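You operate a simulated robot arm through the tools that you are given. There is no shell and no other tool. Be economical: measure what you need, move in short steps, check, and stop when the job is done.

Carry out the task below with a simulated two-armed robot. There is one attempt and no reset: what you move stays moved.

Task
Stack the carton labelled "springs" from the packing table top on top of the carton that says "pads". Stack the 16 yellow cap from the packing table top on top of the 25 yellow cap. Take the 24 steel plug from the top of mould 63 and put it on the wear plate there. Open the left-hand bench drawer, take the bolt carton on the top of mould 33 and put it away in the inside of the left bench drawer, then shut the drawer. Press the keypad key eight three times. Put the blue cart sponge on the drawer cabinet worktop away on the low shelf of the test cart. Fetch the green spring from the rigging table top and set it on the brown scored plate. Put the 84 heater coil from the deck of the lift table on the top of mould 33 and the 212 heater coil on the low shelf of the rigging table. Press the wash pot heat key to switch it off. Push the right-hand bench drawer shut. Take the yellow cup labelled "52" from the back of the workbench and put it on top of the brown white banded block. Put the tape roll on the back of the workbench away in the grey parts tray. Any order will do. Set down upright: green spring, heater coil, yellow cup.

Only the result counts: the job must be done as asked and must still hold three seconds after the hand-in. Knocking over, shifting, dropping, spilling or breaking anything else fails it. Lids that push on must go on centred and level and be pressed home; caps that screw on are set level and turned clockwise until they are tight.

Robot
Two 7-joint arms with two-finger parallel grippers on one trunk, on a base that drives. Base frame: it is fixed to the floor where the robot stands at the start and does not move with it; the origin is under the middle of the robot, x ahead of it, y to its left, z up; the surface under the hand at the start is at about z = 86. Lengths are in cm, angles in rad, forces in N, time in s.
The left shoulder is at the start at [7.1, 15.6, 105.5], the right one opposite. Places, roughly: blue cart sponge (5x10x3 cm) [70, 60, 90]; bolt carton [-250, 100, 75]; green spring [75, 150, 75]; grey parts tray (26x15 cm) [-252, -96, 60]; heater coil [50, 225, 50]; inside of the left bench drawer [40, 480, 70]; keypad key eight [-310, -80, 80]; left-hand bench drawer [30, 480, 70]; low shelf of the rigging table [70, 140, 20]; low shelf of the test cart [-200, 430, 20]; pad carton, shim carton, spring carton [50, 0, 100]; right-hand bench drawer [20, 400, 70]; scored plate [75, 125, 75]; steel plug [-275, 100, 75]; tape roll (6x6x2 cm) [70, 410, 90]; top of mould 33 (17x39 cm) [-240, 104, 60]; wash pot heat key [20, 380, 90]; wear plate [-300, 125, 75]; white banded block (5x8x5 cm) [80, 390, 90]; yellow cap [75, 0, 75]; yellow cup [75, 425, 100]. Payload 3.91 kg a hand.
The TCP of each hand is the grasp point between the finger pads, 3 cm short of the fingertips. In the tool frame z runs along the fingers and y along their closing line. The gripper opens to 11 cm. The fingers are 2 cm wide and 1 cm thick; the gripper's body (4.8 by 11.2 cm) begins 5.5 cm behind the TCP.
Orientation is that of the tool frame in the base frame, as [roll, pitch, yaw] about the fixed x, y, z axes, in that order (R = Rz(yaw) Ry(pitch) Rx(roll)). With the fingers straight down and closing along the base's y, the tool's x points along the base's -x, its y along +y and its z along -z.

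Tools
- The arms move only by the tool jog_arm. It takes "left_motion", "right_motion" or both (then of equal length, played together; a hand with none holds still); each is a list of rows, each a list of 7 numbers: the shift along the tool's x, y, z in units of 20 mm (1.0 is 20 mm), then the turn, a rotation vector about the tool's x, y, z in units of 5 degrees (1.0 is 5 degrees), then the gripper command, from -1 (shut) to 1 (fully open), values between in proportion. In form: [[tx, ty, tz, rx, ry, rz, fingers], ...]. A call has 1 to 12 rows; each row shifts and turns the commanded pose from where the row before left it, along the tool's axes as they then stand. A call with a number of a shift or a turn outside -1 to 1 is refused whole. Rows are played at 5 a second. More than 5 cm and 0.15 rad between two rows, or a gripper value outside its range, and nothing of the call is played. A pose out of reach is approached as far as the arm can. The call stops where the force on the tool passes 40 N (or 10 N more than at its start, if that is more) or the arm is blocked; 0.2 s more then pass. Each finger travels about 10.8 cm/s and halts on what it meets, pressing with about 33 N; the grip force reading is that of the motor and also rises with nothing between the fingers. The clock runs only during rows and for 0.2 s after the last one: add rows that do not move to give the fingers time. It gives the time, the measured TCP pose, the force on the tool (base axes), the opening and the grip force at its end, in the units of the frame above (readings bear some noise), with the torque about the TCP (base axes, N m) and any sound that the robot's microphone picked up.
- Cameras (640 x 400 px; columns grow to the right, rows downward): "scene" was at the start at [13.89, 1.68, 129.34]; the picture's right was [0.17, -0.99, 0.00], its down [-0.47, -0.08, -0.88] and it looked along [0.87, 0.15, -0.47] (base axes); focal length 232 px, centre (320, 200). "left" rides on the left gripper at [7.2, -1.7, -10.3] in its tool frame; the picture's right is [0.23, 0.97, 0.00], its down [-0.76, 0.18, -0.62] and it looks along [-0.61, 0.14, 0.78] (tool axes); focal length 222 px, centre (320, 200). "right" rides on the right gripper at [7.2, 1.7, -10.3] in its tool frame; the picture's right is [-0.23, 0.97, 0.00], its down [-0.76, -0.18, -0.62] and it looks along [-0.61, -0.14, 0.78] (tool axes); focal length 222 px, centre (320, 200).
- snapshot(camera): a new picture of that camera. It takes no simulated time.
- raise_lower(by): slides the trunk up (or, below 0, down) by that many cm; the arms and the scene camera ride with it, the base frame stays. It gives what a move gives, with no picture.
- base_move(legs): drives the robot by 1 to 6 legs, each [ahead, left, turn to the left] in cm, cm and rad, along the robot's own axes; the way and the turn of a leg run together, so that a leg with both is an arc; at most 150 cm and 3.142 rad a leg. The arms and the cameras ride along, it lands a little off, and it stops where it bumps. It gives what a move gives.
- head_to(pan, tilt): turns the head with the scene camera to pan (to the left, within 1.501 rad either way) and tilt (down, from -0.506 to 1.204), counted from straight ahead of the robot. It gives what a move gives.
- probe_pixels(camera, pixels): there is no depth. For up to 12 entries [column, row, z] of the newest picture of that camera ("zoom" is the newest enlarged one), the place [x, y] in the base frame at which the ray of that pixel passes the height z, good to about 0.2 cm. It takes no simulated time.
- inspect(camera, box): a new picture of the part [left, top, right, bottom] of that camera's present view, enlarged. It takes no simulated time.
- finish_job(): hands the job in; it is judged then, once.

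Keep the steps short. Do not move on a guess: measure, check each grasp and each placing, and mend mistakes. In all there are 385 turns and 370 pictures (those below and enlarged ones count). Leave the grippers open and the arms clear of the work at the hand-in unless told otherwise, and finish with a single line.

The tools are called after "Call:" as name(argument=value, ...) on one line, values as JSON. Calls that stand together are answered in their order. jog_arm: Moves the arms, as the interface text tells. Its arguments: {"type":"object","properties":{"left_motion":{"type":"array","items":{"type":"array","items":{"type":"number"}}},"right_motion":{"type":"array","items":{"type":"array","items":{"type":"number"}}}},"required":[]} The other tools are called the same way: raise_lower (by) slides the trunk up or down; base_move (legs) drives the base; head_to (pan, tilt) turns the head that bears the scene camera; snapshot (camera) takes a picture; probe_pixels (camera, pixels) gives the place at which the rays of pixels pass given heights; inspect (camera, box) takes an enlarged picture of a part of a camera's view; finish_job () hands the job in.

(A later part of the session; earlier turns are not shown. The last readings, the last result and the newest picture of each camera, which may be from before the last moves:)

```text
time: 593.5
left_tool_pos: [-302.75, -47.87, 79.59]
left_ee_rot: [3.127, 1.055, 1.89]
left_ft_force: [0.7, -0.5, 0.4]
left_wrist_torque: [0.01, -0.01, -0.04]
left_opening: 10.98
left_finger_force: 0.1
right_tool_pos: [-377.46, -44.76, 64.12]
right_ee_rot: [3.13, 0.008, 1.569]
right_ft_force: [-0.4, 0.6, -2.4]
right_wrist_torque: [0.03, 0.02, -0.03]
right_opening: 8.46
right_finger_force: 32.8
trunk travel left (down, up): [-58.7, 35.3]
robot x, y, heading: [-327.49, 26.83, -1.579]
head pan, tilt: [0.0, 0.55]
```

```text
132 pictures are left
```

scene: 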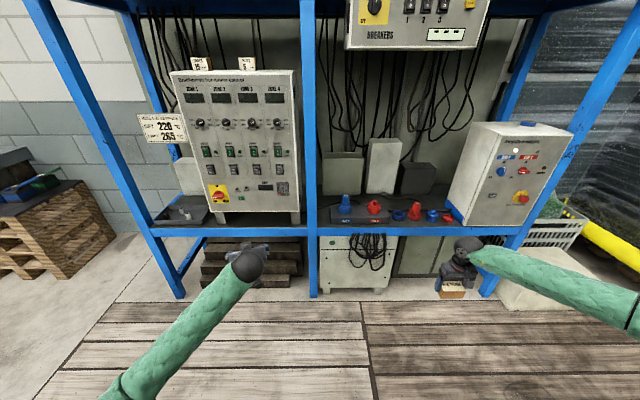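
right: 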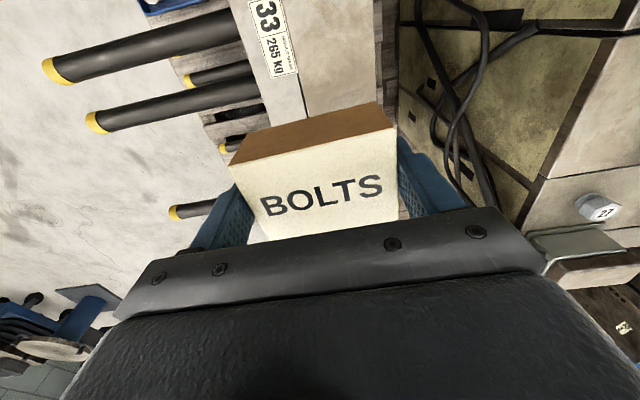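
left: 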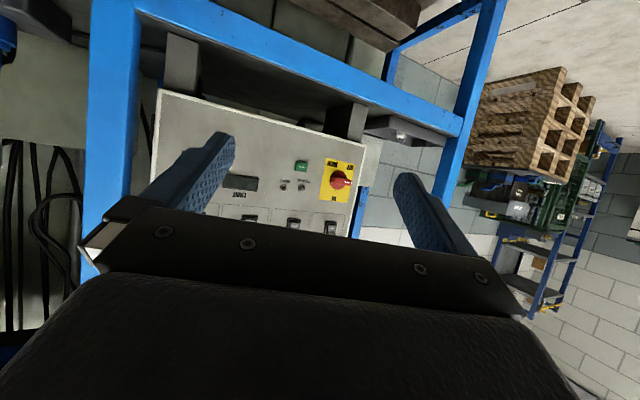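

The finger nearest -x will lead. I now measure the keypad in the present scene view and, for depth, from the left camera.

Call:
inspect(camera="scene", box=[264, 168, 304, 203])

Call:
probe_pixels(camera="zoom", pixels=[[320, 200, 85], [320, 200, 80], [320, 200, 75]])

Call:
inspect(camera="left", box=[150, 80, 310, 250])

```text
11.43 times, centred on (284, 186) of scene
```

zoom: 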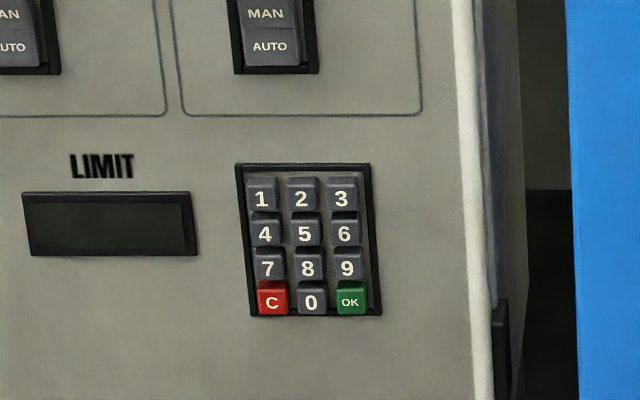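

```text
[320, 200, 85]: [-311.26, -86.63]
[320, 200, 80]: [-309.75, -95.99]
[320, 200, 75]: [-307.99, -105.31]
```

```text
2.35 times, centred on (230, 165) of left
```

zoom: 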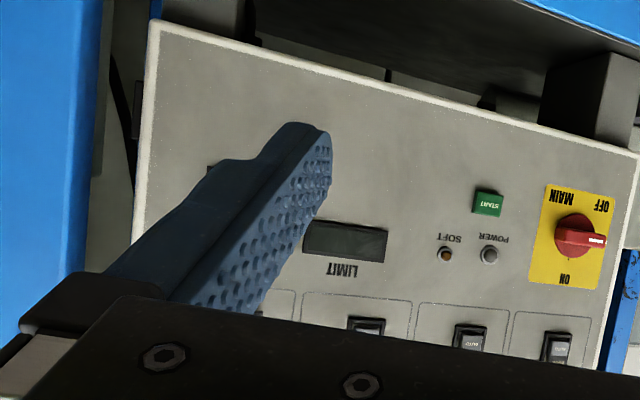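

Call:
probe_pixels(camera="scene", pixels=[[282.7, 189.1, 85], [282.7, 189.1, 80], [282.7, 189.1, 77], [282.95, 191.95, 80], [282.95, 191.95, 77]])

```text
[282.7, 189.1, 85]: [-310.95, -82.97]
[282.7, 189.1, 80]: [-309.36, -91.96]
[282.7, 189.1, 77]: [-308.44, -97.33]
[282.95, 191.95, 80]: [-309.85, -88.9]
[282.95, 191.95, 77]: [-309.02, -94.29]
```

I compute key 8 at about (-310.5, -85.2, 82.1). I bring the leading fingertip to about 5 cm in front of it.

Call:
jog_arm(left_motion=[[-0.68, -0.52, 0.918, 0, 0, 0, 1], [-0.68, -0.52, 0.918, 0, 0, 0, 1], [-0.68, -0.52, 0.918, 0, 0, 0, 1], [-0.68, -0.52, 0.918, 0, 0, 0, 1], [-0.68, -0.52, 0.918, 0, 0, 0, 1], [-0.68, -0.52, 0.918, 0, 0, 0, 1], [-0.68, -0.52, 0.918, 0, 0, 0, 1], [-0.68, -0.52, 0.918, 0, 0, 0, 1], [-0.68, -0.52, 0.918, 0, 0, 0, 1], [-0.68, -0.52, 0.918, 0, 0, 0, 1], [-0.68, -0.52, 0.918, 0, 0, 0, 1], [0, 0, 0, 0, 0, 0, 1]])

Call:
head_to(pan=0.15, tilt=0.55)

Call:
snapshot(camera="scene")

Call:
snapshot(camera="left")

```text
time: 596.1
left_tool_pos: [-305.49, -75.13, 82.3]
left_ee_rot: [3.127, 1.055, 1.892]
left_ft_force: [0.0, -0.2, 0.3]
left_wrist_torque: [0.01, -0.03, 0.03]
left_opening: 10.98
left_finger_force: 0.1
right_tool_pos: [-377.54, -44.79, 63.95]
right_ee_rot: [3.131, 0.007, 1.57]
right_ft_force: [0.1, 0.4, -2.1]
right_wrist_torque: [0.01, 0.01, -0.01]
right_opening: 8.44
right_finger_force: 33.2
trunk travel left (down, up): [-58.7, 35.3]
robot x, y, heading: [-327.13, 26.36, -1.579]
head pan, tilt: [0.0, 0.55]
```

```text
time: 596.8
left_tool_pos: [-305.63, -75.15, 82.33]
left_ee_rot: [3.126, 1.051, 1.887]
left_ft_force: [-0.1, -0.4, 0.0]
left_wrist_torque: [-0.02, -0.01, 0.0]
left_opening: 11.0
left_finger_force: 0.0
right_tool_pos: [-377.62, -44.69, 64.03]
right_ee_rot: [3.131, 0.006, 1.569]
right_ft_force: [-0.1, 1.1, -2.4]
right_wrist_torque: [0.02, 0.0, 0.01]
right_opening: 8.48
right_finger_force: 33.1
trunk travel left (down, up): [-58.7, 35.3]
robot x, y, heading: [-327.16, 26.54, -1.578]
head pan, tilt: [0.15, 0.55]
```

```text
129 pictures are left
```

scene: 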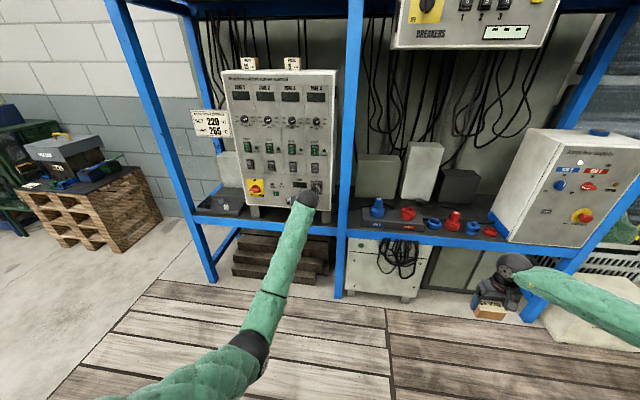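

```text
128 pictures are left
```

left: 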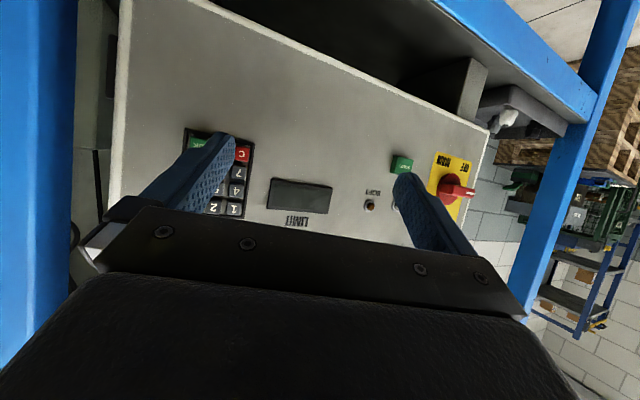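

From the left view, the keypad sits about 1.1 cm higher and 0.4 cm further -x than assumed. I correct, advance 2 cm towards the panel and check again.

Call:
jog_arm(left_motion=[[-0.47, -0.19, -0.34, 0, 0, 0, 1], [-0.468, -0.314, 0.826, 0, 0, 0, 1], [0, 0, 0, 0, 0, 0, 1]])

Call:
inspect(camera="left", box=[140, 110, 300, 210])

Call:
inspect(camera="scene", box=[270, 165, 350, 215])

```text
time: 597.6
left_tool_pos: [-305.9, -77.11, 83.52]
left_ee_rot: [3.128, 1.051, 1.89]
left_ft_force: [-0.2, -0.8, -0.5]
left_wrist_torque: [0.01, 0.01, 0.0]
left_opening: 11.0
left_finger_force: 0.1
right_tool_pos: [-377.55, -44.7, 63.98]
right_ee_rot: [3.133, 0.008, 1.57]
right_ft_force: [0.1, 0.3, -2.6]
right_wrist_torque: [0.03, 0.01, -0.02]
right_opening: 8.47
right_finger_force: 32.9
trunk travel left (down, up): [-58.7, 35.3]
robot x, y, heading: [-327.36, 26.5, -1.581]
head pan, tilt: [0.15, 0.55]
```

```text
4.00 times, centred on (220, 160) of left
```

zoom: 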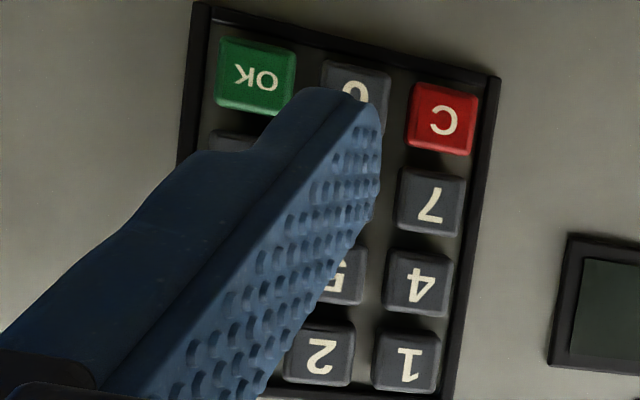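

```text
8.00 times, centred on (310, 190) of scene
```

zoom: 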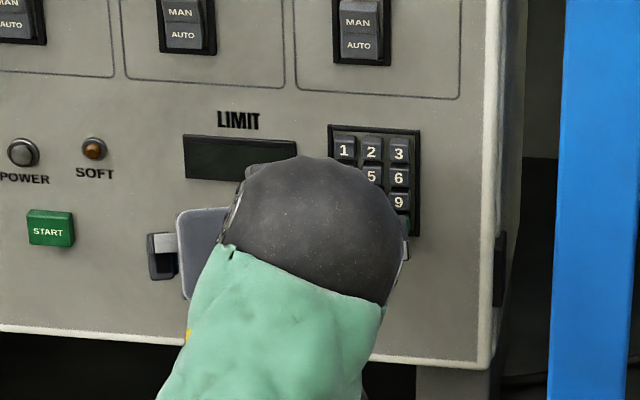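

Alignment is near: the leading edge needs about 0.35 cm lower and 0.2 cm to +x to centre on 8. I correct and advance 1.2 cm.

Call:
jog_arm(left_motion=[[0.14, 0.095, 0.113, 0, 0, 0, 1], [-0.28, -0.19, 0.5, 0, 0, 0, 1], [0, 0, 0, 0, 0, 0, 1]])

Call:
inspect(camera="left", box=[140, 110, 300, 210])

```text
time: 598.4
left_tool_pos: [-305.62, -78.41, 83.32]
left_ee_rot: [3.127, 1.055, 1.888]
left_ft_force: [-0.3, 0.2, 0.8]
left_wrist_torque: [0.0, 0.0, -0.02]
left_opening: 11.02
left_finger_force: 0.2
right_tool_pos: [-377.58, -44.73, 64.01]
right_ee_rot: [3.131, 0.006, 1.569]
right_ft_force: [0.3, -0.6, -2.1]
right_wrist_torque: [-0.01, -0.03, -0.01]
right_opening: 8.5
right_finger_force: 32.2
trunk travel left (down, up): [-58.7, 35.3]
robot x, y, heading: [-327.29, 26.81, -1.583]
head pan, tilt: [0.15, 0.55]
```

```text
4.00 times, centred on (220, 160) of left
```

zoom: 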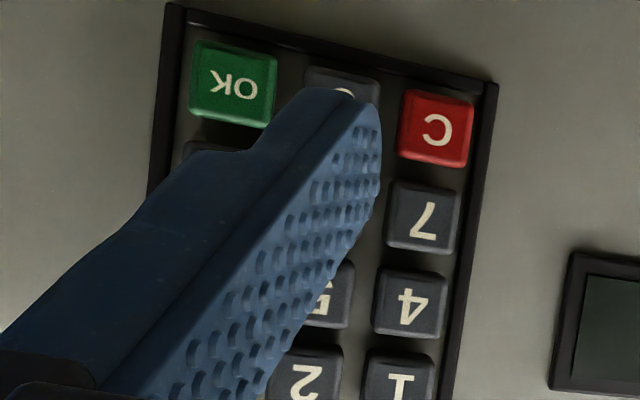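

Well aligned with key 8. I press in 2 mm steps, watching for the click.

Call:
jog_arm(left_motion=[[-0.047, -0.031, 0.083, 0, 0, 0, 1], [-0.047, -0.031, 0.083, 0, 0, 0, 1], [0, 0, 0, 0, 0, 0, 1]])

Call:
jog_arm(left_motion=[[-0.047, -0.031, 0.083, 0, 0, 0, 1], [0, 0, 0, 0, 0, 0, 1]])

Call:
inspect(camera="left", box=[140, 110, 300, 210])

```text
time: 599.2
left_tool_pos: [-305.67, -78.83, 83.28]
left_ee_rot: [3.129, 1.052, 1.89]
left_ft_force: [0.1, 0.1, -0.1]
left_wrist_torque: [0.02, 0.01, -0.01]
left_opening: 10.99
left_finger_force: 0.1
right_tool_pos: [-377.7, -44.87, 63.96]
right_ee_rot: [3.131, 0.008, 1.569]
right_ft_force: [0.8, -0.7, -2.6]
right_wrist_torque: [0.02, 0.02, 0.02]
right_opening: 8.46
right_finger_force: 32.5
trunk travel left (down, up): [-58.7, 35.3]
robot x, y, heading: [-327.12, 27.17, -1.58]
head pan, tilt: [0.15, 0.55]
```

```text
time: 599.8
left_tool_pos: [-305.72, -79.04, 83.16]
left_ee_rot: [3.128, 1.053, 1.891]
left_ft_force: [-0.1, -0.6, 0.5]
left_wrist_torque: [0.01, 0.0, 0.01]
left_opening: 10.99
left_finger_force: 0.0
right_tool_pos: [-377.58, -44.81, 64.01]
right_ee_rot: [3.132, 0.007, 1.568]
right_ft_force: [-0.4, 0.5, -2.6]
right_wrist_torque: [0.03, 0.03, -0.02]
right_opening: 8.5
right_finger_force: 33.0
trunk travel left (down, up): [-58.7, 35.3]
robot x, y, heading: [-327.19, 26.99, -1.576]
head pan, tilt: [0.15, 0.55]
```

```text
4.00 times, centred on (220, 160) of left
```

zoom: 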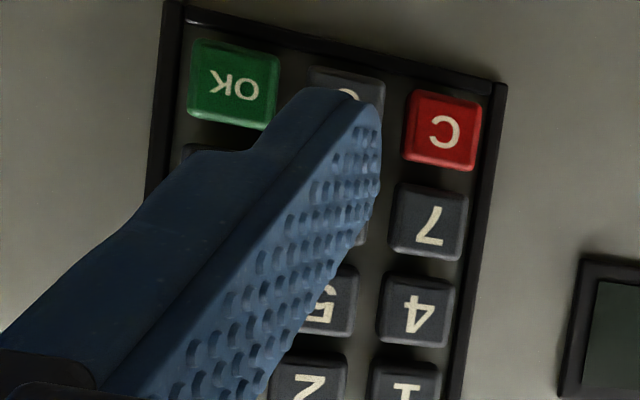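

Call:
jog_arm(left_motion=[[-0.07, -0.047, 0.124, 0, 0, 0, 1], [-0.07, -0.047, 0.124, 0, 0, 0, 1], [-0.047, -0.031, 0.083, 0, 0, 0, 1], [0, 0, 0, 0, 0, 0, 1]])

Call:
inspect(camera="left", box=[140, 110, 300, 210])

```text
time: 600.8
left_tool_pos: [-305.61, -79.78, 83.08]
left_ee_rot: [3.127, 1.052, 1.888]
left_ft_force: [0.0, 6.2, -0.8]
left_wrist_torque: [0.08, -0.02, -0.35]
left_opening: 10.91
left_finger_force: 0.0
right_tool_pos: [-377.65, -44.77, 64.03]
right_ee_rot: [3.131, 0.007, 1.569]
right_ft_force: [-0.3, -0.3, -2.2]
right_wrist_torque: [0.0, -0.01, 0.0]
right_opening: 8.52
right_finger_force: 33.0
trunk travel left (down, up): [-58.7, 35.3]
robot x, y, heading: [-327.21, 26.41, -1.58]
head pan, tilt: [0.15, 0.55]
heard: click
```

```text
4.00 times, centred on (220, 160) of left
```

zoom: 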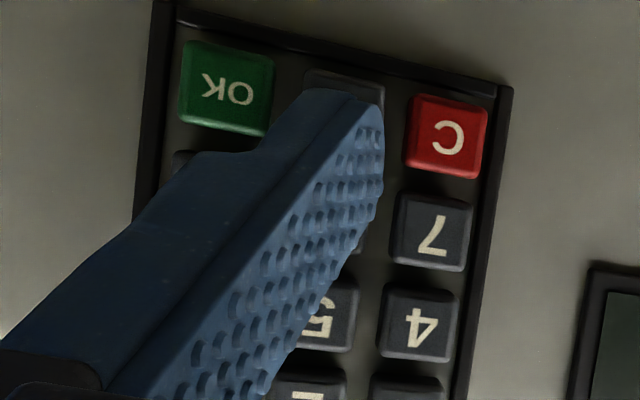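

A click. I back off 8 mm and read the LIMIT display to confirm it was key 8.

Call:
jog_arm(left_motion=[[0.14, 0.094, -0.248, 0, 0, 0, 1], [0.047, 0.031, -0.083, 0, 0, 0, 1], [0, 0, 0, 0, 0, 0, 1]])

Call:
inspect(camera="scene", box=[280, 165, 330, 205])

Call:
inspect(camera="left", box=[180, 110, 340, 210])

```text
time: 601.6
left_tool_pos: [-305.67, -78.99, 83.2]
left_ee_rot: [3.127, 1.055, 1.891]
left_ft_force: [0.3, 0.3, -0.3]
left_wrist_torque: [0.0, 0.03, -0.01]
left_opening: 10.99
left_finger_force: 0.0
right_tool_pos: [-377.38, -44.82, 64.06]
right_ee_rot: [3.131, 0.006, 1.57]
right_ft_force: [-0.3, 0.7, -2.4]
right_wrist_torque: [0.01, 0.0, 0.0]
right_opening: 8.48
right_finger_force: 32.8
trunk travel left (down, up): [-58.7, 35.3]
robot x, y, heading: [-327.39, 26.43, -1.581]
head pan, tilt: [0.15, 0.55]
```

```text
10.00 times, centred on (305, 185) of scene
```

zoom: 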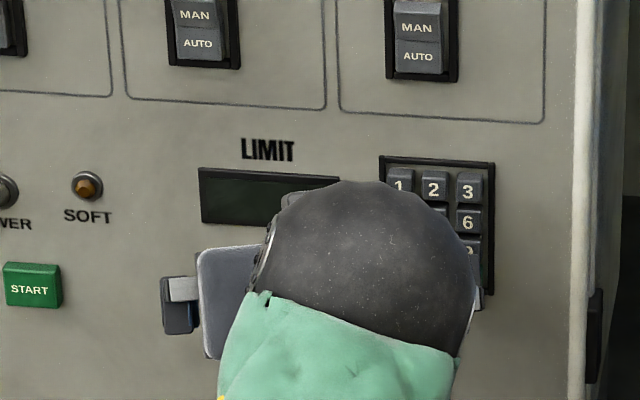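

```text
4.00 times, centred on (260, 160) of left
```

zoom: 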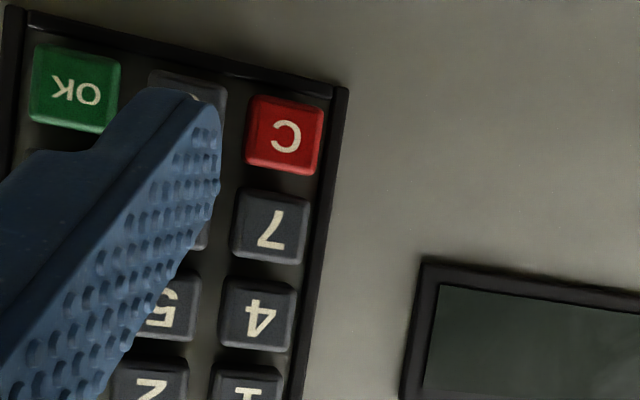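

The display is unlit, but the images show the leading edge on key 8. I repeat the press twice, each as a separate cycle (1.5 mm higher for margin to the 0 key).

Call:
jog_arm(left_motion=[[-0.065, 0, -0.037, 0, 0, 0, 1], [-0.14, -0.094, 0.248, 0, 0, 0, 1], [-0.047, -0.031, 0.083, 0, 0, 0, 1], [0, 0, 0, 0, 0, 0, 1]])

Call:
inspect(camera="left", box=[140, 110, 300, 210])

```text
time: 602.6
left_tool_pos: [-305.61, -79.77, 83.24]
left_ee_rot: [3.127, 1.053, 1.888]
left_ft_force: [-0.8, 4.3, -0.4]
left_wrist_torque: [0.09, -0.02, -0.29]
left_opening: 11.0
left_finger_force: 0.1
right_tool_pos: [-377.52, -44.81, 64.0]
right_ee_rot: [3.131, 0.006, 1.57]
right_ft_force: [-0.5, -0.5, -2.2]
right_wrist_torque: [0.0, 0.01, -0.03]
right_opening: 8.51
right_finger_force: 33.0
trunk travel left (down, up): [-58.7, 35.3]
robot x, y, heading: [-327.25, 26.79, -1.583]
head pan, tilt: [0.15, 0.55]
heard: click
```

```text
4.00 times, centred on (220, 160) of left
```

zoom: 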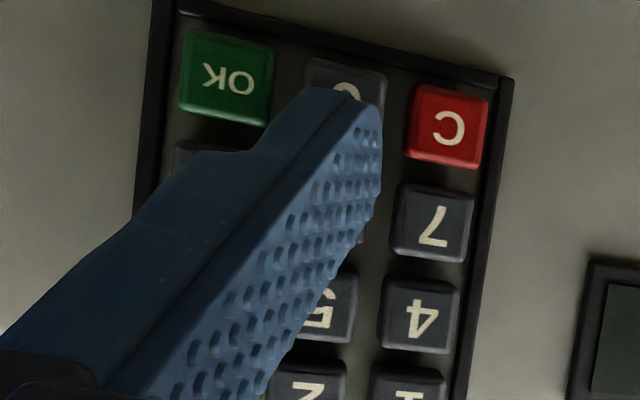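

Second click. I back off and press the third time.

Call:
jog_arm(left_motion=[[0.14, 0.094, -0.248, 0, 0, 0, 1], [0.047, 0.031, -0.083, 0, 0, 0, 1], [0, 0, 0, 0, 0, 0, 1]])

Call:
jog_arm(left_motion=[[-0.14, -0.094, 0.248, 0, 0, 0, 1], [-0.047, -0.031, 0.083, 0, 0, 0, 1], [0, 0, 0, 0, 0, 0, 1]])

Call:
jog_arm(left_motion=[[0.14, 0.094, -0.248, 0, 0, 0, 1], [0.3, 0.2, -0.6, 0, 0, 0, 1], [0.468, 0.314, -0.826, 0, 0, 0, 1], [0.468, 0.314, -0.826, 0, 0, 0, 1], [0.468, 0.314, -0.826, 0, 0, 0, 1], [0.468, 0.314, -0.826, 0, 0, 0, 1], [0.468, 0.314, -0.826, 0, 0, 0, 1], [0.468, 0.314, -0.826, 0, 0, 0, 1], [0.468, 0.314, -0.826, 0, 0, 0, 1], [0.468, 0.314, -0.826, 0, 0, 0, 1], [0.468, 0.314, -0.826, 0, 0, 0, 1], [0.468, 0.314, -0.826, 0, 0, 0, 1]])

Call:
snapshot(camera="scene")

```text
time: 603.4
left_tool_pos: [-305.61, -79.02, 83.37]
left_ee_rot: [3.128, 1.052, 1.891]
left_ft_force: [-0.1, 0.1, -0.5]
left_wrist_torque: [-0.01, -0.01, 0.0]
left_opening: 11.02
left_finger_force: 0.1
right_tool_pos: [-377.54, -44.82, 63.87]
right_ee_rot: [3.131, 0.009, 1.569]
right_ft_force: [0.0, 0.1, -2.8]
right_wrist_torque: [0.02, -0.01, 0.02]
right_opening: 8.5
right_finger_force: 33.5
trunk travel left (down, up): [-58.7, 35.3]
robot x, y, heading: [-327.27, 26.68, -1.576]
head pan, tilt: [0.15, 0.55]
```

```text
time: 604.2
left_tool_pos: [-305.64, -79.81, 83.35]
left_ee_rot: [3.128, 1.052, 1.887]
left_ft_force: [-0.8, 5.1, -1.4]
left_wrist_torque: [0.12, -0.06, -0.31]
left_opening: 10.97
left_finger_force: 0.0
right_tool_pos: [-377.66, -44.72, 63.92]
right_ee_rot: [3.13, 0.007, 1.57]
right_ft_force: [0.5, -0.5, -2.5]
right_wrist_torque: [0.04, 0.02, -0.01]
right_opening: 8.51
right_finger_force: 33.3
trunk travel left (down, up): [-58.7, 35.3]
robot x, y, heading: [-327.81, 26.39, -1.58]
head pan, tilt: [0.15, 0.55]
heard: click
```

```text
time: 607.0
left_tool_pos: [-302.94, -59.53, 87.86]
left_ee_rot: [3.083, 1.123, 1.873]
left_ft_force: [0.5, 0.4, -0.6]
left_wrist_torque: [0.01, 0.0, -0.02]
left_opening: 11.02
left_finger_force: 0.1
right_tool_pos: [-377.56, -44.84, 63.92]
right_ee_rot: [3.131, 0.004, 1.57]
right_ft_force: [-0.1, -0.2, -2.6]
right_wrist_torque: [0.01, -0.01, -0.02]
right_opening: 8.47
right_finger_force: 33.1
trunk travel left (down, up): [-58.7, 35.3]
robot x, y, heading: [-327.23, 26.54, -1.58]
head pan, tilt: [0.15, 0.55]
stopped in row 12 (left hand): the arm was blocked; the commanded pose is now the measured one
```

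```text
119 pictures are left
```

scene: 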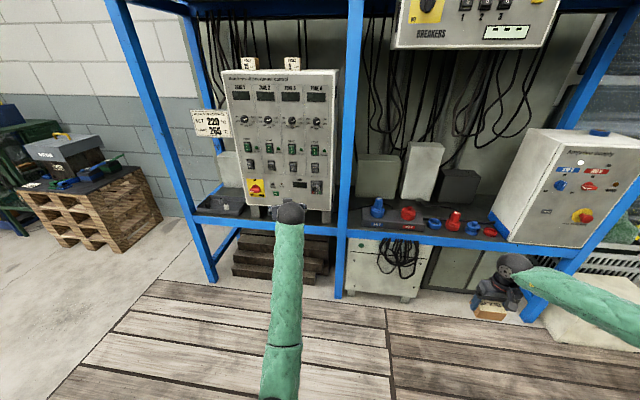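

Third click heard; the key job is done. I raise the trunk and restore the left hand's orientation.

Call:
raise_lower(by=35)

Call:
jog_arm(left_motion=[[0, 0, 0, 0, 1, 0, 1], [0, 0, 0, 0, 1, 0, 1], [0, 0, 0, 0, 1, 0, 1], [0, 0, 0, 0, 1, 0, 1], [0, 0, 0, 0, 1, 0, 1], [0, 0, 0, 0, 1, 0, 1], [0, 0, 0, 0, 1, 0, 1], [0, 0, 0, 0, 1, 0, 1], [0, 0, 0, 0, 1, 0, 1], [0, 0, 0, 0, 1, 0, 1], [0, 0, 0, 0, 1, 0, 1], [0, 0, 0, 0, 1, 0, 1]])

Call:
jog_arm(left_motion=[[0, 0, 0, 0, 0.8, 1, 1], [0, 0, 0, 0, 0, 1, 1], [0, 0, 0, 0, 0, 1, 1], [0, 0, 0, 0, 0, 0.8, 1], [0, 0, 0, 0, 0, 0, 1]])

```text
time: 610.5
left_tool_pos: [-303.1, -59.53, 122.85]
left_ee_rot: [3.083, 1.121, 1.869]
left_ft_force: [-0.3, 0.3, -0.5]
left_wrist_torque: [0.01, 0.0, -0.01]
left_opening: 11.0
left_finger_force: 0.1
right_tool_pos: [-377.55, -44.9, 98.93]
right_ee_rot: [3.131, 0.008, 1.568]
right_ft_force: [0.0, 0.1, -1.8]
right_wrist_torque: [0.01, -0.01, -0.05]
right_opening: 8.48
right_finger_force: 33.6
trunk travel left (down, up): [-93.7, 0.3]
robot x, y, heading: [-327.28, 26.53, -1.579]
head pan, tilt: [0.15, 0.55]
```

```text
time: 613.3
left_tool_pos: [-297.6, -61.27, 122.15]
left_ee_rot: [3.076, 0.097, 1.962]
left_ft_force: [-0.7, -0.1, 0.4]
left_wrist_torque: [0.02, 0.04, -0.01]
left_opening: 11.0
left_finger_force: 0.2
left hand out of reach, approached as far as the arm can: row 12
right_tool_pos: [-377.73, -44.8, 98.93]
right_ee_rot: [3.129, 0.006, 1.57]
right_ft_force: [-0.1, 0.3, -1.9]
right_wrist_torque: [0.0, -0.06, 0.02]
right_opening: 8.44
right_finger_force: 32.4
trunk travel left (down, up): [-93.7, 0.3]
robot x, y, heading: [-327.61, 26.16, -1.577]
head pan, tilt: [0.15, 0.55]
stopped in row 12 (left hand): the arm was blocked; the commanded pose is now the measured one
```

```text
time: 614.5
left_tool_pos: [-296.19, -61.25, 122.09]
left_ee_rot: [3.057, 0.006, 1.648]
left_ft_force: [-0.2, 0.2, 0.4]
left_wrist_torque: [0.02, -0.01, 0.03]
left_opening: 11.01
left_finger_force: 0.1
right_tool_pos: [-377.47, -44.67, 99.03]
right_ee_rot: [3.132, 0.008, 1.568]
right_ft_force: [-0.4, -0.1, -1.9]
right_wrist_torque: [0.03, -0.01, -0.01]
right_opening: 8.52
right_finger_force: 33.0
trunk travel left (down, up): [-93.7, 0.3]
robot x, y, heading: [-327.04, 26.4, -1.579]
head pan, tilt: [0.15, 0.55]
```

Call:
jog_arm(left_motion=[[1, 0, 0, 0.5, 0, 0.5, 1], [1, 0, 0, 0.47, 0, 0.4, 1], [1, 0, 0, 0, 0, 0, 1], [1, 0, 0, 0, 0, 0, 1]])

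Call:
base_move(legs=[[0, 30, 0], [0, 0, 1.57], [0, 0, 1.58]])

Call:
head_to(pan=-0.5, tilt=0.6)

Call:
snapshot(camera="scene")

```text
time: 615.7
left_tool_pos: [-291.5, -58.22, 120.53]
left_ee_rot: [3.133, 0.021, 1.587]
left_ft_force: [0.7, -0.5, 0.1]
left_wrist_torque: [-0.01, -0.01, 0.02]
left_opening: 10.99
left_finger_force: 0.1
left hand out of reach, approached as far as the arm can: row 1, 2, 3, 4
right_tool_pos: [-377.57, -44.85, 98.96]
right_ee_rot: [3.132, 0.005, 1.57]
right_ft_force: [0.3, 0.6, -2.5]
right_wrist_torque: [0.03, -0.01, 0.03]
right_opening: 8.52
right_finger_force: 33.6
trunk travel left (down, up): [-93.7, 0.3]
robot x, y, heading: [-327.21, 26.35, -1.578]
head pan, tilt: [0.15, 0.55]
stopped in row 4 (left hand): the arm was blocked; the commanded pose is now the measured one
```

```text
time: 625.4
left_tool_pos: [-332.92, 111.06, 120.38]
left_ee_rot: [3.133, 0.02, -1.557]
left_ft_force: [0.0, -0.1, -0.4]
left_wrist_torque: [-0.03, -0.02, -0.03]
left_opening: 10.98
left_finger_force: 0.1
right_tool_pos: [-246.89, 97.45, 99.01]
right_ee_rot: [3.129, 0.008, -1.575]
right_ft_force: [-0.1, -0.1, -2.5]
right_wrist_torque: [0.0, -0.01, -0.01]
right_opening: 8.46
right_finger_force: 32.8
trunk travel left (down, up): [-93.7, 0.3]
robot x, y, heading: [-297.57, 26.19, 1.561]
head pan, tilt: [0.15, 0.55]
```

```text
time: 626.4
left_tool_pos: [-332.99, 111.0, 120.44]
left_ee_rot: [3.132, 0.021, -1.556]
left_ft_force: [-0.1, -0.3, -0.5]
left_wrist_torque: [-0.01, -0.02, -0.01]
left_opening: 11.0
left_finger_force: 0.0
right_tool_pos: [-246.88, 97.45, 98.97]
right_ee_rot: [3.131, 0.007, -1.576]
right_ft_force: [0.2, -0.2, -2.0]
right_wrist_torque: [0.0, 0.0, 0.01]
right_opening: 8.5
right_finger_force: 33.5
trunk travel left (down, up): [-93.7, 0.3]
robot x, y, heading: [-297.78, 26.23, 1.554]
head pan, tilt: [-0.499, 0.6]
```

```text
118 pictures are left
```

scene: 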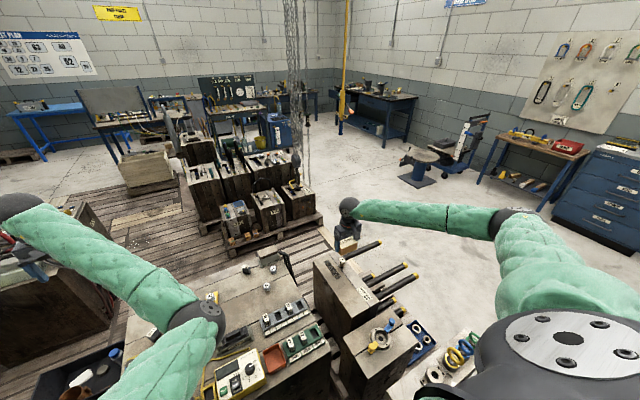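

I back out to the passage and travel +x to open floor.

Call:
base_move(legs=[[-72, 0, 0], [0, -150, 0], [0, -40, 0]])

Call:
head_to(pan=0.3, tilt=0.5)

Call:
snapshot(camera="scene")

```text
time: 639.6
left_tool_pos: [-141.15, 36.41, 120.45]
left_ee_rot: [3.133, 0.023, -1.562]
left_ft_force: [0.2, -0.2, -0.1]
left_wrist_torque: [0.01, 0.0, -0.01]
left_opening: 11.0
left_finger_force: 0.1
right_tool_pos: [-55.15, 22.24, 98.98]
right_ee_rot: [3.131, 0.006, -1.581]
right_ft_force: [0.8, -0.1, -2.1]
right_wrist_torque: [-0.02, -0.01, 0.0]
right_opening: 8.48
right_finger_force: 33.2
trunk travel left (down, up): [-93.7, 0.3]
robot x, y, heading: [-105.67, -48.79, 1.55]
head pan, tilt: [-0.499, 0.6]
```

```text
time: 640.7
left_tool_pos: [-141.15, 36.33, 120.48]
left_ee_rot: [3.131, 0.021, -1.563]
left_ft_force: [0.6, 0.4, 0.4]
left_wrist_torque: [-0.02, 0.0, -0.02]
left_opening: 10.99
left_finger_force: 0.0
right_tool_pos: [-55.05, 22.31, 98.93]
right_ee_rot: [3.132, 0.007, -1.581]
right_ft_force: [-0.4, 0.5, -2.5]
right_wrist_torque: [0.0, 0.04, 0.02]
right_opening: 8.5
right_finger_force: 33.1
trunk travel left (down, up): [-93.7, 0.3]
robot x, y, heading: [-105.67, -48.91, 1.552]
head pan, tilt: [0.3, 0.499]
```

```text
117 pictures are left
```

scene: 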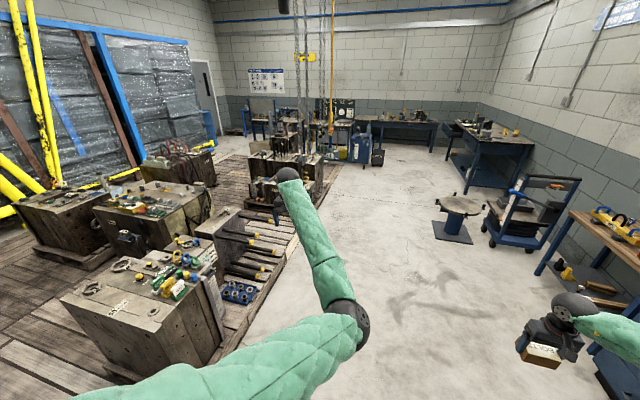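

The left arm has ended with its elbow flipped inward. In this open space I stretch it straight and swing it out to the left to restore the normal elbow side.

Call:
jog_arm(left_motion=[[-1, 0, 0, 0, 0, 0, 1], [-1, 0, 0, 0, 0, 0, 1], [-1, 0, 0, 0, 0, 0, 1], [-1, 0, 0, 0, 0, 0, 1], [-1, 0, 0, 0, 0, 0, 1], [-1, 0, 0, 0, 0, 0, 1], [-1, 0, 0, 0, 0, 0, 1], [-1, 0, 0, 0, 0, 0, 1], [-1, 0, 0, 0, 0, 0, 1]])

Call:
snapshot(camera="scene")

```text
time: 642.7
left_tool_pos: [-141.2, 54.38, 120.87]
left_ee_rot: [3.133, 0.022, -1.56]
left_ft_force: [0.1, -0.2, 0.1]
left_wrist_torque: [0.0, 0.0, -0.02]
left_opening: 11.02
left_finger_force: 0.1
right_tool_pos: [-54.96, 22.38, 99.0]
right_ee_rot: [3.132, 0.006, -1.581]
right_ft_force: [0.2, -0.9, -1.2]
right_wrist_torque: [0.0, -0.02, 0.01]
right_opening: 8.47
right_finger_force: 32.9
trunk travel left (down, up): [-93.7, 0.3]
robot x, y, heading: [-106.48, -48.78, 1.553]
head pan, tilt: [0.3, 0.499]
```

```text
116 pictures are left
```

scene: 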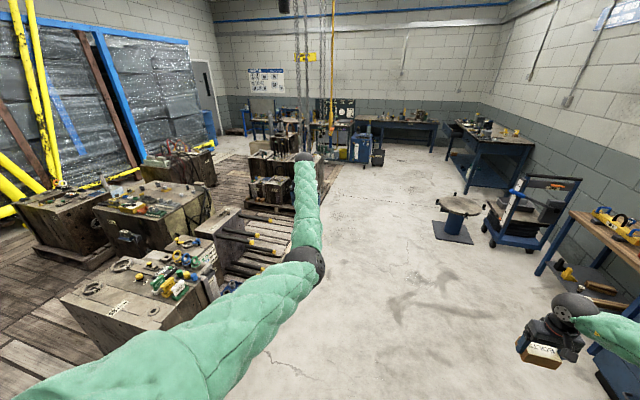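

I park the left arm high and to the left, and will use the right arm for the rest.

Call:
jog_arm(left_motion=[[1, 1, -0.5, 0, 0, 0, 1], [1, 1, -0.5, 0, 0, 0, 1], [1, 1, -0.5, 0, 0, 0, 1], [1, 1, -0.5, 0, 0, 0, 1], [1, 1, -0.5, 0, 0, 0, 1], [1, 1, -0.5, 0, 0, 0, 1], [1, 1, -0.5, 0, 0, 0, 1], [1, 1, -0.5, 0, 0, 0, 1], [1, 1, -0.5, 0, 0, 0, 1], [1, 1, -0.5, 0, 0, 0, 1], [1, 1, -0.5, 0, 0, 0, 1], [1, 1, -0.5, 0, 0, 0, 1]])

Call:
snapshot(camera="scene")

```text
time: 645.3
left_tool_pos: [-164.91, 29.98, 132.22]
left_ee_rot: [3.133, 0.02, -1.563]
left_ft_force: [0.6, 0.1, 0.5]
left_wrist_torque: [-0.01, 0.0, 0.0]
left_opening: 11.03
left_finger_force: 0.1
right_tool_pos: [-55.06, 22.18, 99.17]
right_ee_rot: [3.132, 0.007, -1.583]
right_ft_force: [-0.7, 0.0, -2.6]
right_wrist_torque: [-0.02, 0.03, 0.01]
right_opening: 8.5
right_finger_force: 32.7
trunk travel left (down, up): [-93.7, 0.3]
robot x, y, heading: [-106.32, -48.6, 1.556]
head pan, tilt: [0.3, 0.499]
```

```text
115 pictures are left
```

scene: 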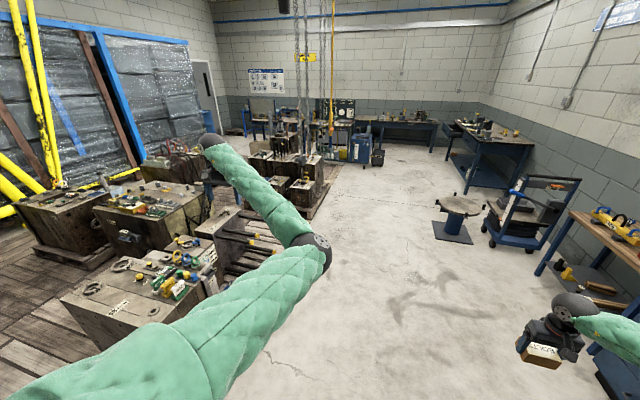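

I drive to the workbench's left drawer with the carton.

Call:
base_move(legs=[[0, -33, 0], [150, 0, 0], [150, 0, 0], [150, 0, 0], [50, 0, 0], [0, 0, -1.556]])

Call:
head_to(pan=0.0, tilt=0.8)

Call:
snapshot(camera="scene")

```text
time: 675.0
left_tool_pos: [11.41, 512.91, 132.36]
left_ee_rot: [3.133, 0.021, -3.116]
left_ft_force: [-0.3, 0.6, 0.3]
left_wrist_torque: [0.02, -0.03, 0.02]
left_opening: 11.01
left_finger_force: 0.0
right_tool_pos: [5.58, 402.92, 98.9]
right_ee_rot: [3.13, 0.007, -3.136]
right_ft_force: [0.3, -1.1, -2.1]
right_wrist_torque: [-0.03, -0.01, -0.01]
right_opening: 8.47
right_finger_force: 32.8
trunk travel left (down, up): [-93.7, 0.3]
robot x, y, heading: [-65.97, 452.46, -0.0]
head pan, tilt: [0.3, 0.499]
```

```text
time: 675.8
left_tool_pos: [11.31, 512.86, 132.28]
left_ee_rot: [3.131, 0.02, -3.117]
left_ft_force: [-0.7, 0.4, 0.8]
left_wrist_torque: [-0.01, 0.0, -0.01]
left_opening: 11.01
left_finger_force: 0.1
right_tool_pos: [5.72, 403.05, 98.99]
right_ee_rot: [3.133, 0.006, -3.136]
right_ft_force: [0.5, 1.1, -2.4]
right_wrist_torque: [0.02, 0.0, -0.03]
right_opening: 8.47
right_finger_force: 32.8
trunk travel left (down, up): [-93.7, 0.3]
robot x, y, heading: [-66.25, 452.64, 0.005]
head pan, tilt: [0.0, 0.799]
```

```text
114 pictures are left
```

scene: 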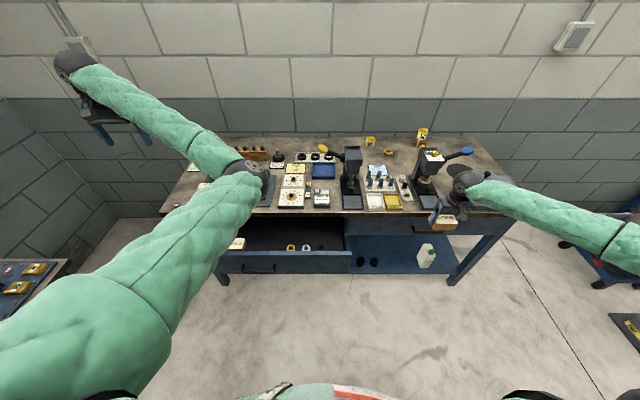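

Call:
inspect(camera="scene", box=[190, 200, 370, 290])

Call:
probe_pixels(camera="zoom", pixels=[[60, 190, 80], [570, 190, 80], [170, 135, 72], [355, 165, 71], [420, 170, 71], [470, 170, 71], [260, 150, 70], [300, 110, 70]])

```text
3.56 times, centred on (280, 245) of scene
```

zoom: 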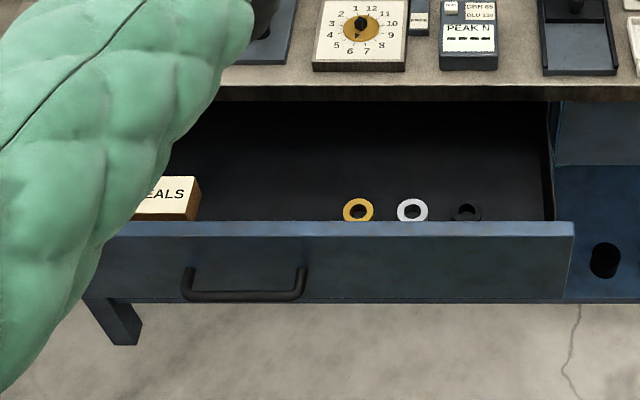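

```text
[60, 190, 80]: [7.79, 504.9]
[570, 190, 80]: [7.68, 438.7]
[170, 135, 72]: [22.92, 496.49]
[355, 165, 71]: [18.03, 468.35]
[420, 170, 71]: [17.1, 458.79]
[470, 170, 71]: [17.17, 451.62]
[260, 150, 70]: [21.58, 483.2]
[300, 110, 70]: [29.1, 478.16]
```

Call:
probe_pixels(camera="scene", pixels=[[68, 260, 86], [5, 318, 86], [357, 255, 70]])

Call:
probe_pixels(camera="zoom", pixels=[[357, 212, 70], [412, 211, 70], [200, 215, 70], [198, 190, 76], [140, 190, 76], [325, 225, 80], [555, 215, 72], [550, 105, 80]])

```text
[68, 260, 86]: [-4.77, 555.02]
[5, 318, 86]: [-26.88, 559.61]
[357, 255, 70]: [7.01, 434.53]
```

```text
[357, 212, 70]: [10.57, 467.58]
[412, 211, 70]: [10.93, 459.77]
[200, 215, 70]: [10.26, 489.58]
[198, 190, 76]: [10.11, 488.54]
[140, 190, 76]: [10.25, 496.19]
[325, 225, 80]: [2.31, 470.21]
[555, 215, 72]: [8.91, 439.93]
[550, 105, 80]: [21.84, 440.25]
```

There is free space in the drawer between the SEALS box (y≥488.5) and the yellow ring (y≤470). I move the base 40 cm left and bring the carton over (9, 479.3).

Call:
base_move(legs=[[0, 38, 0]])

Call:
jog_arm(right_motion=[[0, 1, 0, 0, 0, 0, -1], [0, 1, 0, 0, 0, 0, -1], [0, 1, 0, 0, 0, 0, -1], [0, 1, 0, 0, 0, 0, -1], [0, 1, 0, 0, 0, 0, -1], [0, 1, 0, 0, 0, 0, -1], [0, 1, 0, 0, 0, 0, -1], [0, 1, 0, 0, 0, 0, -1], [0, 1, 0, 0, 0, 0, -1], [0, 1, 0, 0, 0, 0, -1], [0, 1, 0, 0, 0, 0, -1], [0, 1, 0, 0, 0, 0, -1]])

Call:
snapshot(camera="right")

Call:
snapshot(camera="scene")

```text
time: 678.2
left_tool_pos: [11.55, 550.95, 132.41]
left_ee_rot: [3.13, 0.022, -3.117]
left_ft_force: [-0.9, 0.2, -0.7]
left_wrist_torque: [0.02, -0.03, -0.02]
left_opening: 11.0
left_finger_force: 0.1
right_tool_pos: [5.61, 440.9, 98.99]
right_ee_rot: [3.132, 0.008, -3.137]
right_ft_force: [-0.7, -0.7, -2.5]
right_wrist_torque: [0.01, -0.03, 0.02]
right_opening: 8.49
right_finger_force: 33.0
trunk travel left (down, up): [-93.7, 0.3]
robot x, y, heading: [-66.0, 490.32, -0.007]
head pan, tilt: [0.0, 0.799]
```

```text
time: 680.8
left_tool_pos: [11.57, 550.99, 132.19]
left_ee_rot: [3.132, 0.02, -3.117]
left_ft_force: [0.0, -0.1, 0.2]
left_wrist_torque: [-0.02, 0.01, -0.01]
left_opening: 10.99
left_finger_force: 0.1
right_tool_pos: [5.61, 464.93, 99.15]
right_ee_rot: [3.131, 0.008, -3.136]
right_ft_force: [-0.6, -0.2, -2.3]
right_wrist_torque: [0.0, 0.05, 0.03]
right_opening: 8.47
right_finger_force: 32.8
trunk travel left (down, up): [-93.7, 0.3]
robot x, y, heading: [-65.81, 490.99, -0.005]
head pan, tilt: [0.0, 0.799]
```

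```text
112 pictures are left
```

right: 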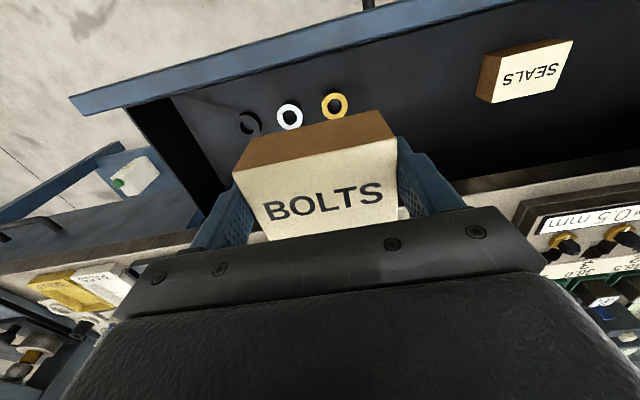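

```text
111 pictures are left
```

scene: 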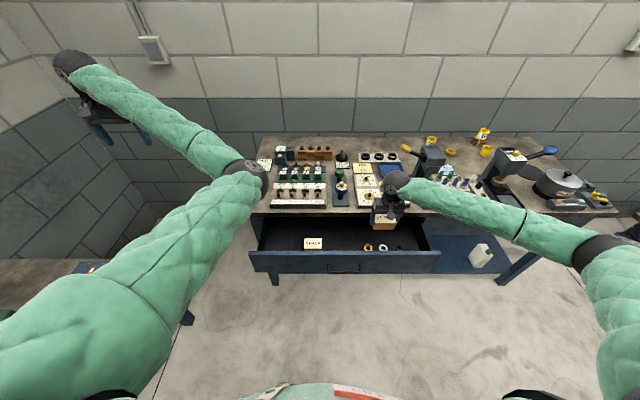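

Call:
probe_pixels(camera="right", pixels=[[334, 106, 72], [334, 106, 70], [334, 106, 68], [480, 100, 70], [493, 55, 76], [290, 55, 80], [480, 190, 84]])

Call:
inspect(camera="scene", box=[240, 205, 440, 285])

```text
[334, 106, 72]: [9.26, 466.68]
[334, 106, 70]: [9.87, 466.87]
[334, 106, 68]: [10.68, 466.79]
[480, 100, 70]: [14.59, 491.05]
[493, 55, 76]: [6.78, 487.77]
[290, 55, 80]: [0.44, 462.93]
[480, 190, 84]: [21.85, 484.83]
```

```text
3.20 times, centred on (340, 245) of scene
```

zoom: 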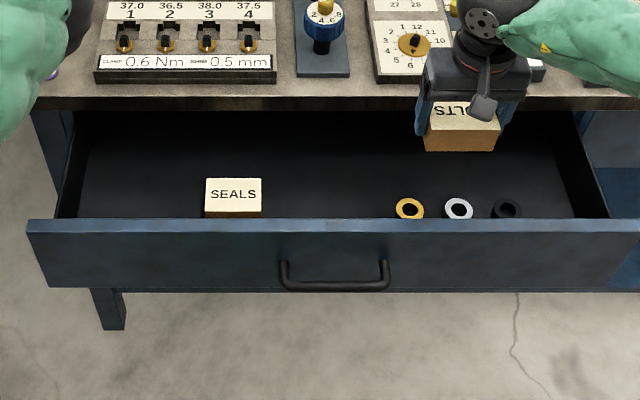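

I position over (9.5, 478.3) and lower partway, then check.

Call:
jog_arm(right_motion=[[-0.4, 1, 0, 0, 0, 0, -1], [-0.4, 1, 0, 0, 0, 0, -1], [-0.4, 1, 0, 0, 0, 0, -1], [-0.4, 1, 0, 0, 0, 0, -1], [-0.35, 1, 0, 0, 0, 0, -1], [0, 1, 0, 0, 0, 0, -1], [0, 0.65, 1, 0, 0, 0, -1], [0, 0, 1, 0, 0, 0, -1], [0, 0, 1, 0, 0, 0, -1], [0, 0, 1, 0, 0, 0, -1], [0, 0, 1, 0, 0, 0, -1], [0, 0, 1, 0, 0, 0, -1]])

Call:
snapshot(camera="right")

Call:
inspect(camera="scene", box=[240, 185, 440, 285])

```text
time: 683.4
left_tool_pos: [11.59, 550.98, 132.32]
left_ee_rot: [3.134, 0.02, -3.116]
left_ft_force: [0.2, 0.1, 0.4]
left_wrist_torque: [0.02, -0.01, -0.01]
left_opening: 11.0
left_finger_force: 0.1
right_tool_pos: [9.35, 478.6, 87.44]
right_ee_rot: [3.131, 0.008, -3.137]
right_ft_force: [0.6, -0.8, -3.0]
right_wrist_torque: [0.04, 0.02, -0.01]
right_opening: 8.48
right_finger_force: 32.9
trunk travel left (down, up): [-93.7, 0.3]
robot x, y, heading: [-66.29, 490.65, 0.002]
head pan, tilt: [0.0, 0.799]
```

```text
109 pictures are left
```

right: 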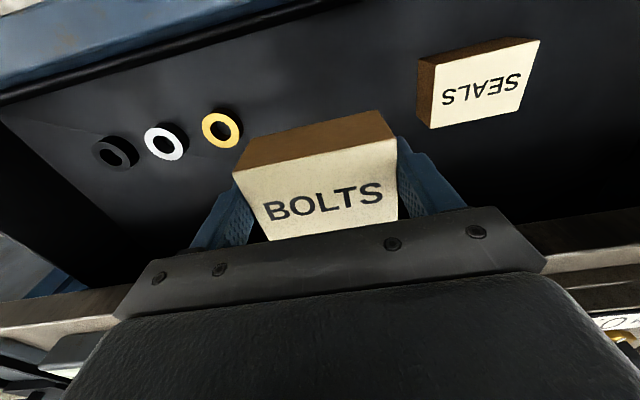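

```text
3.20 times, centred on (340, 235) of scene
```

zoom: 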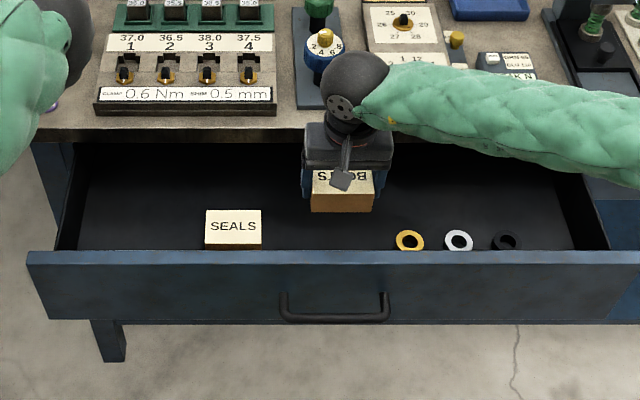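

Call:
jog_arm(right_motion=[[0, 0, 1, 0, 0, 0, -1], [0, 0, 1, 0, 0, 0, -1], [0, 0, 1, 0, 0, 0, -1], [0, 0, 1, 0, 0, 0, -1], [0, 0, 1, 0, 0, 0, -1], [0, 0, 0.5, 0, 0, 0, -1], [0, 0, 0.2, 0, 0, 0, -1], [0, 0, 0, 0, 0, 0, -1]])

Call:
snapshot(camera="right")

```text
time: 685.2
left_tool_pos: [11.54, 551.01, 132.31]
left_ee_rot: [3.132, 0.021, -3.119]
left_ft_force: [0.2, -0.3, -0.3]
left_wrist_torque: [-0.01, -0.02, 0.0]
left_opening: 11.03
left_finger_force: 0.1
right_tool_pos: [9.49, 478.42, 75.99]
right_ee_rot: [3.13, 0.006, -3.135]
right_ft_force: [0.4, 0.2, -2.9]
right_wrist_torque: [0.01, 0.04, 0.01]
right_opening: 8.49
right_finger_force: 33.4
trunk travel left (down, up): [-93.7, 0.3]
robot x, y, heading: [-66.27, 490.71, 0.004]
head pan, tilt: [0.0, 0.799]
```

```text
107 pictures are left
```

right: 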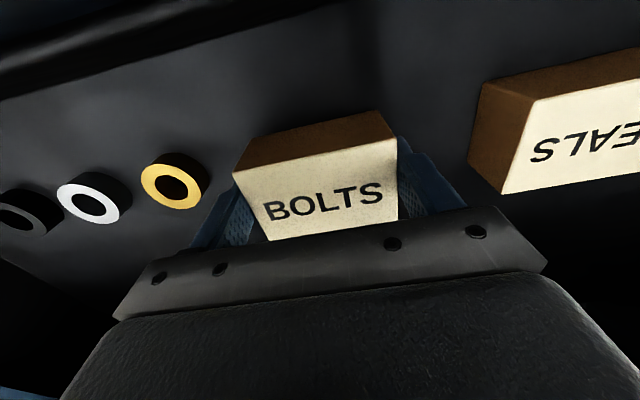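

Call:
jog_arm(right_motion=[[0, 0, 0.2, 0, 0, 0, -1], [0, 0, 0.15, 0, 0, 0, -1], [0, 0, 0.1, 0, 0, 0, -1], [0, 0, 0.1, 0, 0, 0, -1], [0, 0, 0.1, 0, 0, 0, -1], [0, 0, 0, 0, 0, 0, -1]])

```text
time: 686.6
left_tool_pos: [11.52, 550.94, 132.28]
left_ee_rot: [3.131, 0.021, -3.117]
left_ft_force: [0.7, -0.1, 0.1]
left_wrist_torque: [0.0, 0.01, -0.02]
left_opening: 10.98
left_finger_force: 0.1
right_tool_pos: [9.52, 478.62, 74.7]
right_ee_rot: [3.131, 0.008, -3.137]
right_ft_force: [-0.1, -0.5, -2.5]
right_wrist_torque: [0.01, -0.01, 0.03]
right_opening: 8.48
right_finger_force: 33.0
trunk travel left (down, up): [-93.7, 0.3]
robot x, y, heading: [-65.95, 490.67, -0.006]
head pan, tilt: [0.0, 0.799]
```

Call:
jog_arm(right_motion=[[0, 0, 0.1, 0, 0, 0, -1], [0, 0, 0.1, 0, 0, 0, -1], [0, 0, 0.1, 0, 0, 0, -1], [0, 0, 0.1, 0, 0, 0, -1], [0, 0, 0.1, 0, 0, 0, -1], [0, 0, 0, 0, 0, 0, -1]])

```text
time: 687.6
left_tool_pos: [11.36, 550.94, 132.26]
left_ee_rot: [3.132, 0.02, -3.117]
left_ft_force: [-1.2, -0.3, 0.2]
left_wrist_torque: [0.03, 0.01, 0.0]
left_opening: 11.01
left_finger_force: 0.0
right_tool_pos: [9.86, 478.57, 74.56]
right_ee_rot: [3.129, 0.011, -3.137]
right_ft_force: [-1.9, -2.1, 23.8]
right_wrist_torque: [-1.19, 0.49, -0.06]
right_opening: 8.48
right_finger_force: 32.8
trunk travel left (down, up): [-93.7, 0.3]
robot x, y, heading: [-65.97, 490.92, -0.005]
head pan, tilt: [0.0, 0.799]
stopped in row 4 (right hand): the force on the tool passed its limit at 44 N (the readings are from after the stop); the commanded pose is now the measured one
```

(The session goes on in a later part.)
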